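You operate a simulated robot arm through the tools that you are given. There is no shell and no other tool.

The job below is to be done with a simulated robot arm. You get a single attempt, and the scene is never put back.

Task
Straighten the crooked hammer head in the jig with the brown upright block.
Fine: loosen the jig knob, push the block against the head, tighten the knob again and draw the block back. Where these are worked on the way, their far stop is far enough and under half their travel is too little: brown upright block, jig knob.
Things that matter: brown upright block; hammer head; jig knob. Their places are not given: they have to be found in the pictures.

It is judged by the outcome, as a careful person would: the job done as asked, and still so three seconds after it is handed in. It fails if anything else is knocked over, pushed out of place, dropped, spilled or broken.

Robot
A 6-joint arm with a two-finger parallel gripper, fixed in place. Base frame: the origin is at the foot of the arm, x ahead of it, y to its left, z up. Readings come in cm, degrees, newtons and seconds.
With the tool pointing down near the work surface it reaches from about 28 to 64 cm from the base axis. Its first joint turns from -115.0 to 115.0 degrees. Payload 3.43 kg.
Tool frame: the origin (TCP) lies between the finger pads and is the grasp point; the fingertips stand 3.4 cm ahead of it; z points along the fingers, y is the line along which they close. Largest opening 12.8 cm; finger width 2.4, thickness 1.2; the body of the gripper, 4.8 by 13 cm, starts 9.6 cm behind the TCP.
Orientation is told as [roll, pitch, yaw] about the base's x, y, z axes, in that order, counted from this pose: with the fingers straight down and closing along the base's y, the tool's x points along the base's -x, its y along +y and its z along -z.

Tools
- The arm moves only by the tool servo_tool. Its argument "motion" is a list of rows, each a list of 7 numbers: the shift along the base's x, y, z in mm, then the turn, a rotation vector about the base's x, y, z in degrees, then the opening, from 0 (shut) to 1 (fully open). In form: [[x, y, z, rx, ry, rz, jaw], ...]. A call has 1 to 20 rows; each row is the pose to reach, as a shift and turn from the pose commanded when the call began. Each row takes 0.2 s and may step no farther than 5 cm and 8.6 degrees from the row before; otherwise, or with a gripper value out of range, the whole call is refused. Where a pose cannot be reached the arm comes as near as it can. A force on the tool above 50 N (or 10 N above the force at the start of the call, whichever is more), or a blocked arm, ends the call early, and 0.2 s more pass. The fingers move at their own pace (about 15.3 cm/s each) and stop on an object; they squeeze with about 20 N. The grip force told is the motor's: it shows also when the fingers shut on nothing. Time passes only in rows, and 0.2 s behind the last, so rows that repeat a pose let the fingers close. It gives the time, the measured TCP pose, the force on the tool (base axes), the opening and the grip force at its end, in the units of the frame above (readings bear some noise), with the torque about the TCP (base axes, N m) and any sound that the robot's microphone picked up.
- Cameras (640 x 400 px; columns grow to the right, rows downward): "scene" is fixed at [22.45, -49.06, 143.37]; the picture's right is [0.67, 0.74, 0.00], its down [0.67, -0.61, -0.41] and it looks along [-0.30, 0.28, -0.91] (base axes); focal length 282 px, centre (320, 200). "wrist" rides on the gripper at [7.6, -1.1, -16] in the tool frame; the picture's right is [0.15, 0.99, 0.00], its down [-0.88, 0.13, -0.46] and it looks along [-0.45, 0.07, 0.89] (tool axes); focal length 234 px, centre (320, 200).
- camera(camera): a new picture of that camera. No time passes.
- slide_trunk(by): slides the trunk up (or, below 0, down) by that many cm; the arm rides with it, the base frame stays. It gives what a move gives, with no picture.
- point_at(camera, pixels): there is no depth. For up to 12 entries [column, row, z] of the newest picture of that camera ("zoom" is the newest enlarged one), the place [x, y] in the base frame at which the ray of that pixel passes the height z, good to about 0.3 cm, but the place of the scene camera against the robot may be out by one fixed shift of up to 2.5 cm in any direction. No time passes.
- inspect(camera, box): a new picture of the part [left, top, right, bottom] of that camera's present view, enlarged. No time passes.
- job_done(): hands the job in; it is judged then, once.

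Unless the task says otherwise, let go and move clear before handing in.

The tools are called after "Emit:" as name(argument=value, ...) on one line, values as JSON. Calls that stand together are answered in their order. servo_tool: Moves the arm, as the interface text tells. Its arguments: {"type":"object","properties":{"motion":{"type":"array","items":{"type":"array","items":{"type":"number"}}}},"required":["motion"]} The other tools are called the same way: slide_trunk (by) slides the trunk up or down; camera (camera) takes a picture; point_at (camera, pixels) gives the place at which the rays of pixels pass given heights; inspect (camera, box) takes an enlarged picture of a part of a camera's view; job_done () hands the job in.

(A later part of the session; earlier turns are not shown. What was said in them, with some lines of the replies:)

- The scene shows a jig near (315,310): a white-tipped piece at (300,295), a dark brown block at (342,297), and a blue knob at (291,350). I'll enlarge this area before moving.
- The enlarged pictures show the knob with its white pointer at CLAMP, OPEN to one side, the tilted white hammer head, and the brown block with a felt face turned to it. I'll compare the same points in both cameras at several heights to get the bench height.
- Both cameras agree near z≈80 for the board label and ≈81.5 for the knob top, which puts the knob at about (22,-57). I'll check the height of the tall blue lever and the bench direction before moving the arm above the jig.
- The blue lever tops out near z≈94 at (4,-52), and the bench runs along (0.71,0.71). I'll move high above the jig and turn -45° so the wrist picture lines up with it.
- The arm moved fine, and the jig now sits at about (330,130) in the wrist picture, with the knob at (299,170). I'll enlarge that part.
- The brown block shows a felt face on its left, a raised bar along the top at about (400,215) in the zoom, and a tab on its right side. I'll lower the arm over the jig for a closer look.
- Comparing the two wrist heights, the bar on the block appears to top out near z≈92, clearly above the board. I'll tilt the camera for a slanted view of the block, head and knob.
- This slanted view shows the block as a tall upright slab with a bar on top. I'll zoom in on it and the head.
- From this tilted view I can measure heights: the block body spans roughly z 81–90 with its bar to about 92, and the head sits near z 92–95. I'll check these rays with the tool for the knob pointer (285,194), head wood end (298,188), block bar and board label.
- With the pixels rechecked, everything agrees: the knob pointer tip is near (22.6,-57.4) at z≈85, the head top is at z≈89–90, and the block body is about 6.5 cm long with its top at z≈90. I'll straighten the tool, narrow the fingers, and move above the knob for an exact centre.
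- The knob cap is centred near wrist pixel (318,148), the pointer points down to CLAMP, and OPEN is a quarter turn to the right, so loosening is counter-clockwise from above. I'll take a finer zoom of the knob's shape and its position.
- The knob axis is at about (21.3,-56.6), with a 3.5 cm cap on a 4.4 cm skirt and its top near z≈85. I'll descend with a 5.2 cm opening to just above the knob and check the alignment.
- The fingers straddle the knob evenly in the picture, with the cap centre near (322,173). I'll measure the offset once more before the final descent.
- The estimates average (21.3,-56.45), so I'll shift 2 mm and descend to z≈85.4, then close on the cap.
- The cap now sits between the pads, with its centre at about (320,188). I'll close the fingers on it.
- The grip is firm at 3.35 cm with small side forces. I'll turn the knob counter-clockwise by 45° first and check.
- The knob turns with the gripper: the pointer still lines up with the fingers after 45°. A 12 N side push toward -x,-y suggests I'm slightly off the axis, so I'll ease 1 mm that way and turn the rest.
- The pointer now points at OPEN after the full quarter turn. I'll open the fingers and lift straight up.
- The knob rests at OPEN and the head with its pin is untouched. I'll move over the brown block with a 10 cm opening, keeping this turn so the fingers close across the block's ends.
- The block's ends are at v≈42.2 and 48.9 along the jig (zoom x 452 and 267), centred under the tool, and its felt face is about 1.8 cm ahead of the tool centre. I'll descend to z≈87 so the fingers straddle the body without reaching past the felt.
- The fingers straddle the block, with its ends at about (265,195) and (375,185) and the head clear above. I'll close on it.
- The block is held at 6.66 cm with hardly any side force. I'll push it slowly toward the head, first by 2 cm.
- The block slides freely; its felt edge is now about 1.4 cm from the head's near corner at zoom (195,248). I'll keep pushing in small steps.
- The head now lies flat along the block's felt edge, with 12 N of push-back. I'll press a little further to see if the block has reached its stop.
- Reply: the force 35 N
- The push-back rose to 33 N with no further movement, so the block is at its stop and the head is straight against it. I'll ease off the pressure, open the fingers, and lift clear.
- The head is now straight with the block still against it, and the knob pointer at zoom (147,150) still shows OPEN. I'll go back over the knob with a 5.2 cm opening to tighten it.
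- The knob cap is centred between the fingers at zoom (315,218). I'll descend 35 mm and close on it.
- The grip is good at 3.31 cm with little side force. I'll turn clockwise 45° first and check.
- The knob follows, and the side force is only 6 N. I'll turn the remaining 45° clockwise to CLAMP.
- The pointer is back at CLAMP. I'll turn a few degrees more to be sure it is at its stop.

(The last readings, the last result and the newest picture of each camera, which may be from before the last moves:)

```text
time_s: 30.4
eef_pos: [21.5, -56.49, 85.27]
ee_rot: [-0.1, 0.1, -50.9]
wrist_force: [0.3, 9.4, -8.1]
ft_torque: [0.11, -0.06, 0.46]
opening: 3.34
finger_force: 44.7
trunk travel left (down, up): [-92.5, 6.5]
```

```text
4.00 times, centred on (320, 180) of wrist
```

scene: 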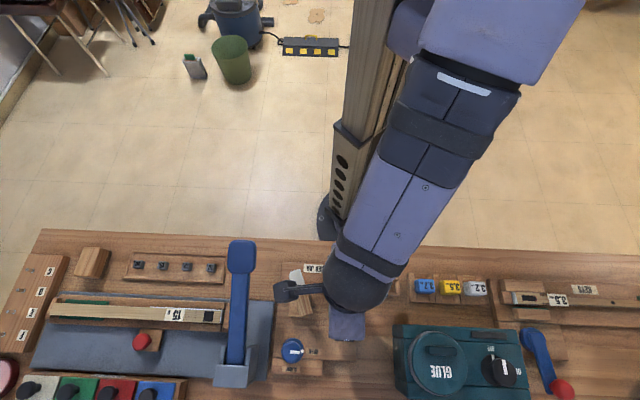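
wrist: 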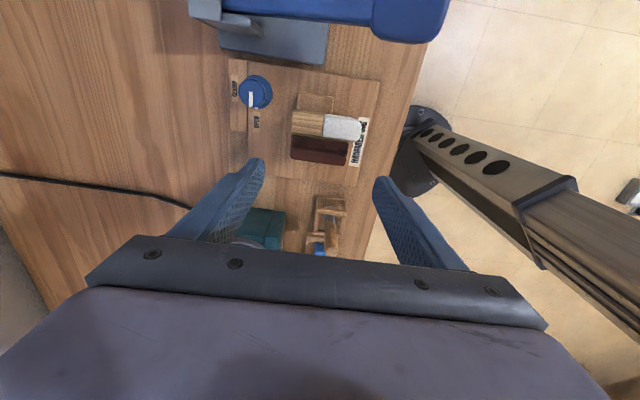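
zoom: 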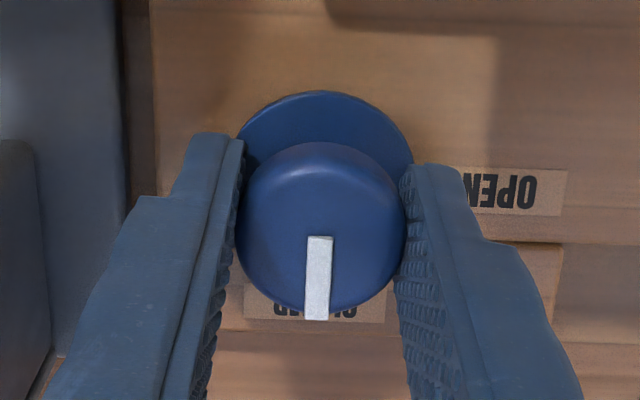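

The turning resistance jumped to 0.46 N m and the knob no longer follows, so it is tight at its stop. I'll release, lift, and turn back toward the +45° pose for the block.

Emit:
servo_tool(motion=[[0, 0, 0, 0, 0, 0, 0.3], [0, 0, 0, 0, 0, 0, 0.41], [0, 0, 0, 0, 0, 0, 0.41], [0, 0, 40, 0, 0, 0, 0.41], [0, 0, 80, 0, 0, 0, 0.41], [0, 0, 120, 0, 0, 0, 0.41], [0, 0, 160, 0, 0, 0, 0.41], [0, 0, 160, 0, 0, 8, 0.5], [0, 0, 160, 0, 0, 16, 0.6], [0, 0, 160, 0, 0, 24, 0.7], [0, 0, 160, 0, 0, 32, 0.75], [0, 0, 160, 0, 0, 40, 0.75], [0, 0, 160, 0, 0, 48, 0.75], [0, 0, 160, 0, 0, 56, 0.75], [0, 0, 160, 0, 0, 64, 0.75], [0, 0, 160, 0, 0, 72, 0.75], [0, 0, 160, 0, 0, 80, 0.75], [0, 0, 160, 0, 0, 88, 0.75], [0, 0, 160, 0, 0, 96, 0.75], [0, 0, 160, 0, 0, 96, 0.75]])

Emit:
camera(camera="wrist")

Emit:
camera(camera="scene")

```text
time_s: 34.6
eef_pos: [21.4, -56.59, 101.31]
ee_rot: [0.0, 0.0, 45.1]
wrist_force: [-0.1, 0.1, -0.6]
ft_torque: [0.0, 0.02, -0.04]
opening: 9.6
finger_force: 0.0
trunk travel left (down, up): [-92.5, 6.5]
```

```text
taken
```

wrist: 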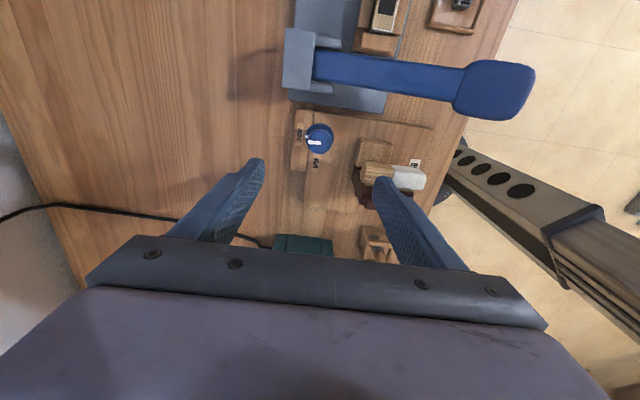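

```text
taken
```

scene: 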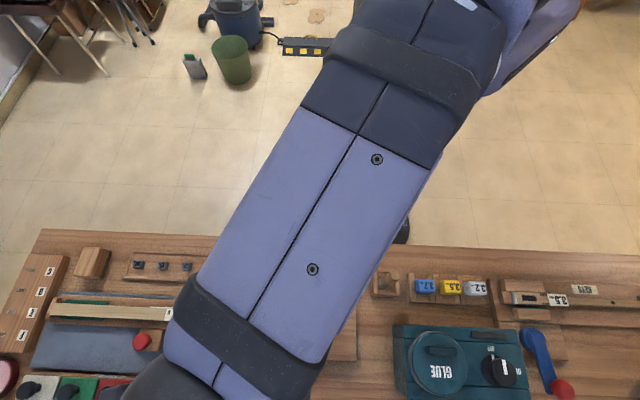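

The knob pointer at (313,142) now points to CLAMP, and the head at (390,175) is still straight. I'll return over the block to the spot where I released it and check before descending.

Emit:
servo_tool(motion=[[-10, 34, 0, 0, 0, 0, 0.75], [-20, 68, 0, 0, 0, 0, 0.75], [-31, 102, 0, 0, 0, 0, 0.75], [-31, 102, 0, 0, 0, 0, 0.75]])

Emit:
inspect(camera="wrist", box=[220, 40, 420, 200])

```text
time_s: 35.6
eef_pos: [18.33, -46.57, 101.11]
ee_rot: [0.0, 0.0, 45.0]
wrist_force: [0.5, 0.5, 0.7]
ft_torque: [0.01, 0.02, -0.01]
opening: 9.6
finger_force: 0.0
trunk travel left (down, up): [-92.5, 6.5]
```

```text
2.50 times, centred on (320, 120) of wrist
```

zoom: 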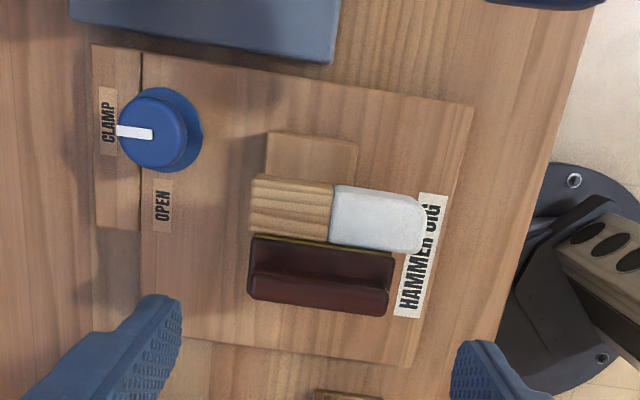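

The pointer is at CLAMP, the head is straight, and the block still rests against it. I'll descend with the fingers 3 mm further from the head, then close on the block.

Emit:
servo_tool(motion=[[2, 3, -40, 0, 0, 0, 0.75], [2, 3, -80, 0, 0, 0, 0.75], [2, 3, -115, 0, 0, 0, 0.75], [2, 3, -140, 0, 0, 0, 0.75], [2, 3, -140, 0, 0, 0, 0.75], [2, 3, -140, 0, 0, 0, 0.6], [2, 3, -140, 0, 0, 0, 0.42], [2, 3, -140, 0, 0, 0, 0.42], [2, 3, -140, 0, 0, 0, 0.42]])

Emit:
inspect(camera="wrist", box=[240, 40, 440, 240])

```text
time_s: 37.6
eef_pos: [18.51, -46.31, 87.2]
ee_rot: [0.0, 0.0, 45.0]
wrist_force: [1.8, -1.2, -4.4]
ft_torque: [-0.86, -0.38, 0.0]
opening: 6.69
finger_force: 44.8
trunk travel left (down, up): [-92.5, 6.5]
```

```text
2.00 times, centred on (340, 140) of wrist
```

zoom: 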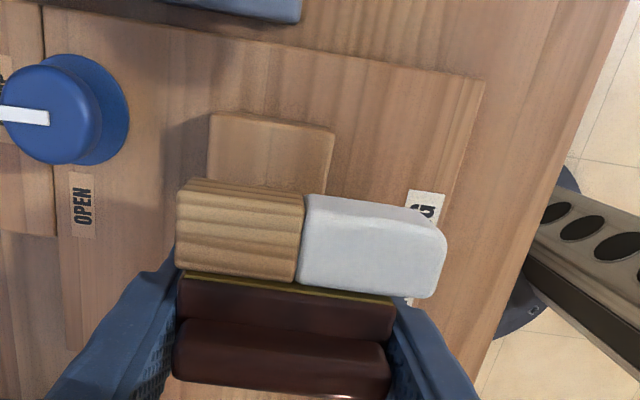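

The block is held again at 6.69 cm with low forces. I'll draw it straight back from the head in small steps.

Emit:
servo_tool(motion=[[2.8, 2.8, 0, 0, 0, 0, 0.42], [5.6, 5.6, 0, 0, 0, 0, 0.42], [9, 9, 0, 0, 0, 0, 0.42], [12.5, 12.5, 0, 0, 0, 0, 0.42], [16, 16, 0, 0, 0, 0, 0.42], [19.5, 19.5, 0, 0, 0, 0, 0.42], [22.5, 22.5, 0, 0, 0, 0, 0.42], [22.5, 22.5, 0, 0, 0, 0, 0.42]])

Emit:
inspect(camera="wrist", box=[240, 40, 440, 240])

```text
time_s: 39.4
eef_pos: [20.73, -44.05, 87.17]
ee_rot: [0.2, -0.1, 45.0]
wrist_force: [5.6, -6.4, -18.3]
ft_torque: [-1.32, -0.62, -0.04]
opening: 6.7
finger_force: 45.0
trunk travel left (down, up): [-92.5, 6.5]
```

```text
2.00 times, centred on (340, 140) of wrist
```

zoom: 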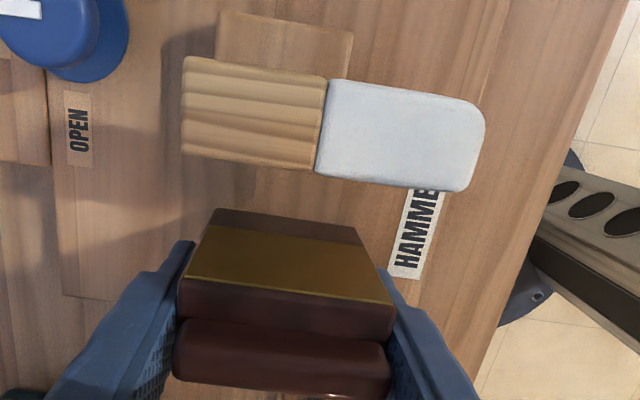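

The block is drawn back about 3.1 cm and the head stays straight. I'll draw it the last few millimetres to its starting stop, watching the force.

Emit:
servo_tool(motion=[[1, 1, 0, 0, 0, 0, 0.42], [2, 2, 0, 0, 0, 0, 0.42], [3, 3, 0, 0, 0, 0, 0.42], [3, 3, 0, 0, 0, 0, 0.42]])

Emit:
inspect(camera="wrist", box=[240, 40, 440, 240])

```text
time_s: 40.4
eef_pos: [21.03, -43.86, 87.26]
ee_rot: [0.0, 0.0, 45.0]
wrist_force: [-5.1, -13.6, -10.4]
ft_torque: [-0.14, 1.11, -0.22]
opening: 6.68
finger_force: 45.3
trunk travel left (down, up): [-92.5, 6.5]
```

```text
2.00 times, centred on (340, 140) of wrist
```

zoom: 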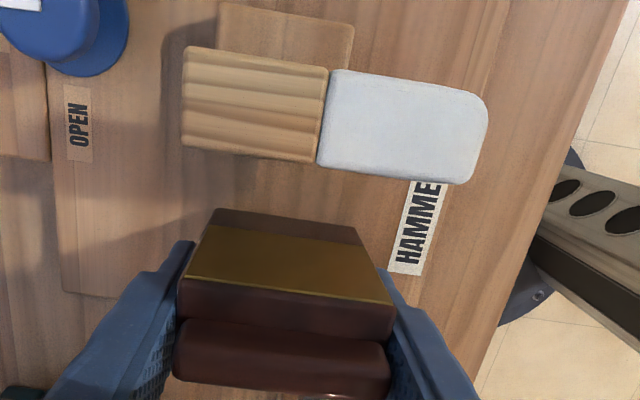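

A 13 N resistance now shows the block is at its back stop, the same place it started. I'll ease off, open, and lift clear.

Emit:
servo_tool(motion=[[-0.8, -0.8, 0, 0, 0, 0, 0.42], [-0.8, -0.8, 0, 0, 0, 0, 0.6], [-0.8, -0.8, 0, 0, 0, 0, 0.78], [-0.8, -0.8, 0, 0, 0, 0, 0.78], [-0.8, -0.8, 0, 0, 0, 0, 0.78], [-0.8, -0.8, 40, 0, 0, 0, 0.78], [-0.8, -0.8, 80, 0, 0, 0, 0.78], [-0.8, -0.8, 120, 0, 0, 0, 0.78], [-0.8, -0.8, 160, 0, 0, 0, 0.78], [-0.8, -0.8, 160, 0, 0, 0, 0.78]])

Emit:
camera(camera="wrist")

Emit:
inspect(camera="wrist", box=[220, 20, 420, 200])

```text
time_s: 42.6
eef_pos: [21.02, -43.68, 103.36]
ee_rot: [0.0, 0.1, 44.9]
wrist_force: [0.3, -0.4, -0.2]
ft_torque: [-0.03, -0.01, -0.02]
opening: 9.98
finger_force: 0.1
trunk travel left (down, up): [-92.5, 6.5]
```

```text
taken
```

wrist: 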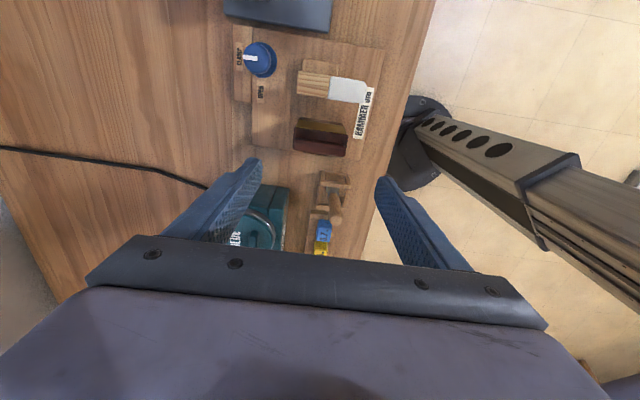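

```text
2.22 times, centred on (320, 110) of wrist
```

zoom: 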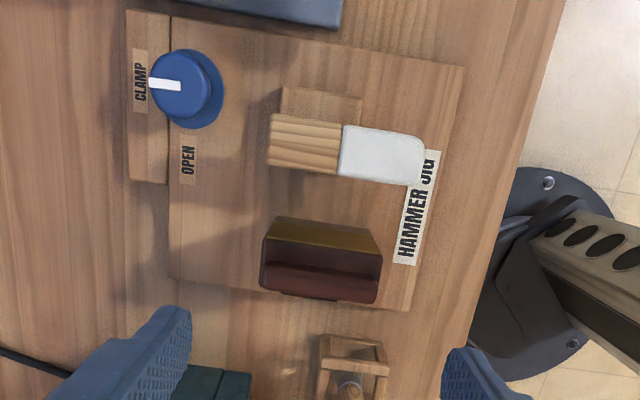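

The head is straight, the block is back, and the pointer shows CLAMP. I'll raise the arm away from the jig and take a last scene check.

Emit:
servo_tool(motion=[[0, 0, 40, 0, 0, 0, 0.78], [0, 0, 80, 0, 0, 0, 0.78], [-40, 0, 90, 0, 0, 0, 0.78], [-80, 0, 90, 0, 0, 0, 0.78], [-120, 0, 90, 0, 0, 0, 0.78], [-160, 0, 90, 0, 0, 0, 0.78], [-200, 0, 90, 0, 0, 0, 0.78], [-200, 0, 90, 0, 0, 0, 0.78]])

Emit:
camera(camera="scene")

Emit:
inspect(camera="scene", box=[260, 250, 380, 390])

```text
time_s: 44.4
eef_pos: [0.88, -43.64, 112.44]
ee_rot: [0.1, 0.0, 44.9]
wrist_force: [0.5, 1.3, -0.9]
ft_torque: [0.0, 0.02, 0.0]
opening: 9.97
finger_force: 0.1
trunk travel left (down, up): [-92.5, 6.5]
```

```text
taken
```

scene: 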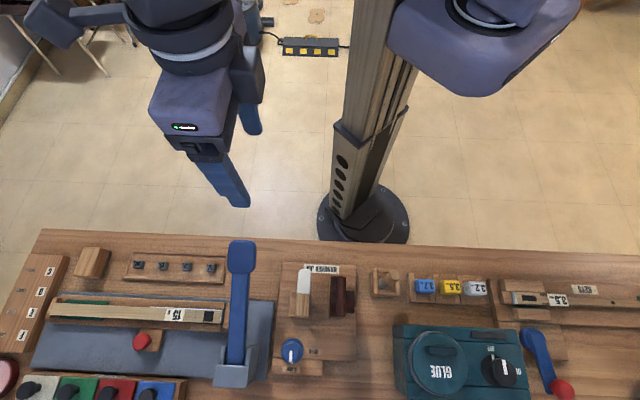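

```text
2.86 times, centred on (320, 320) of scene
```

zoom: 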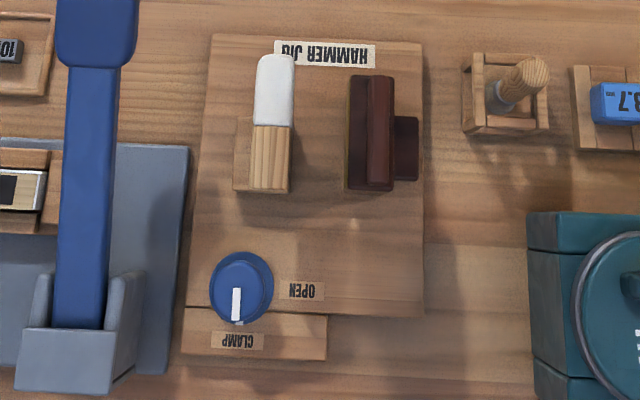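

The last scene picture shows the head upright and straight at zoom (273,120) and the block back at (380,130). The knob pointer is at CLAMP (236,305), and nothing else has moved. The arm is clear, so I'll hand the job in.

Emit:
job_done()

```text
The job is handed in.
```

The hammer head is now straight in the jig, and I've handed the job in. The last scene picture shows nothing else moved, and the arm is clear of the bench.

- **Knob loosened:** I turned it a quarter turn counter-clockwise, from CLAMP to OPEN.
- **Head straightened:** I pushed the brown block about 3.5 cm until it stopped against the head. The head lay flat along the block's felt face.
- **Knob tightened:** I turned it back to CLAMP until it stopped turning.
- **Block drawn back:** it is back where it started, and the head stayed straight.
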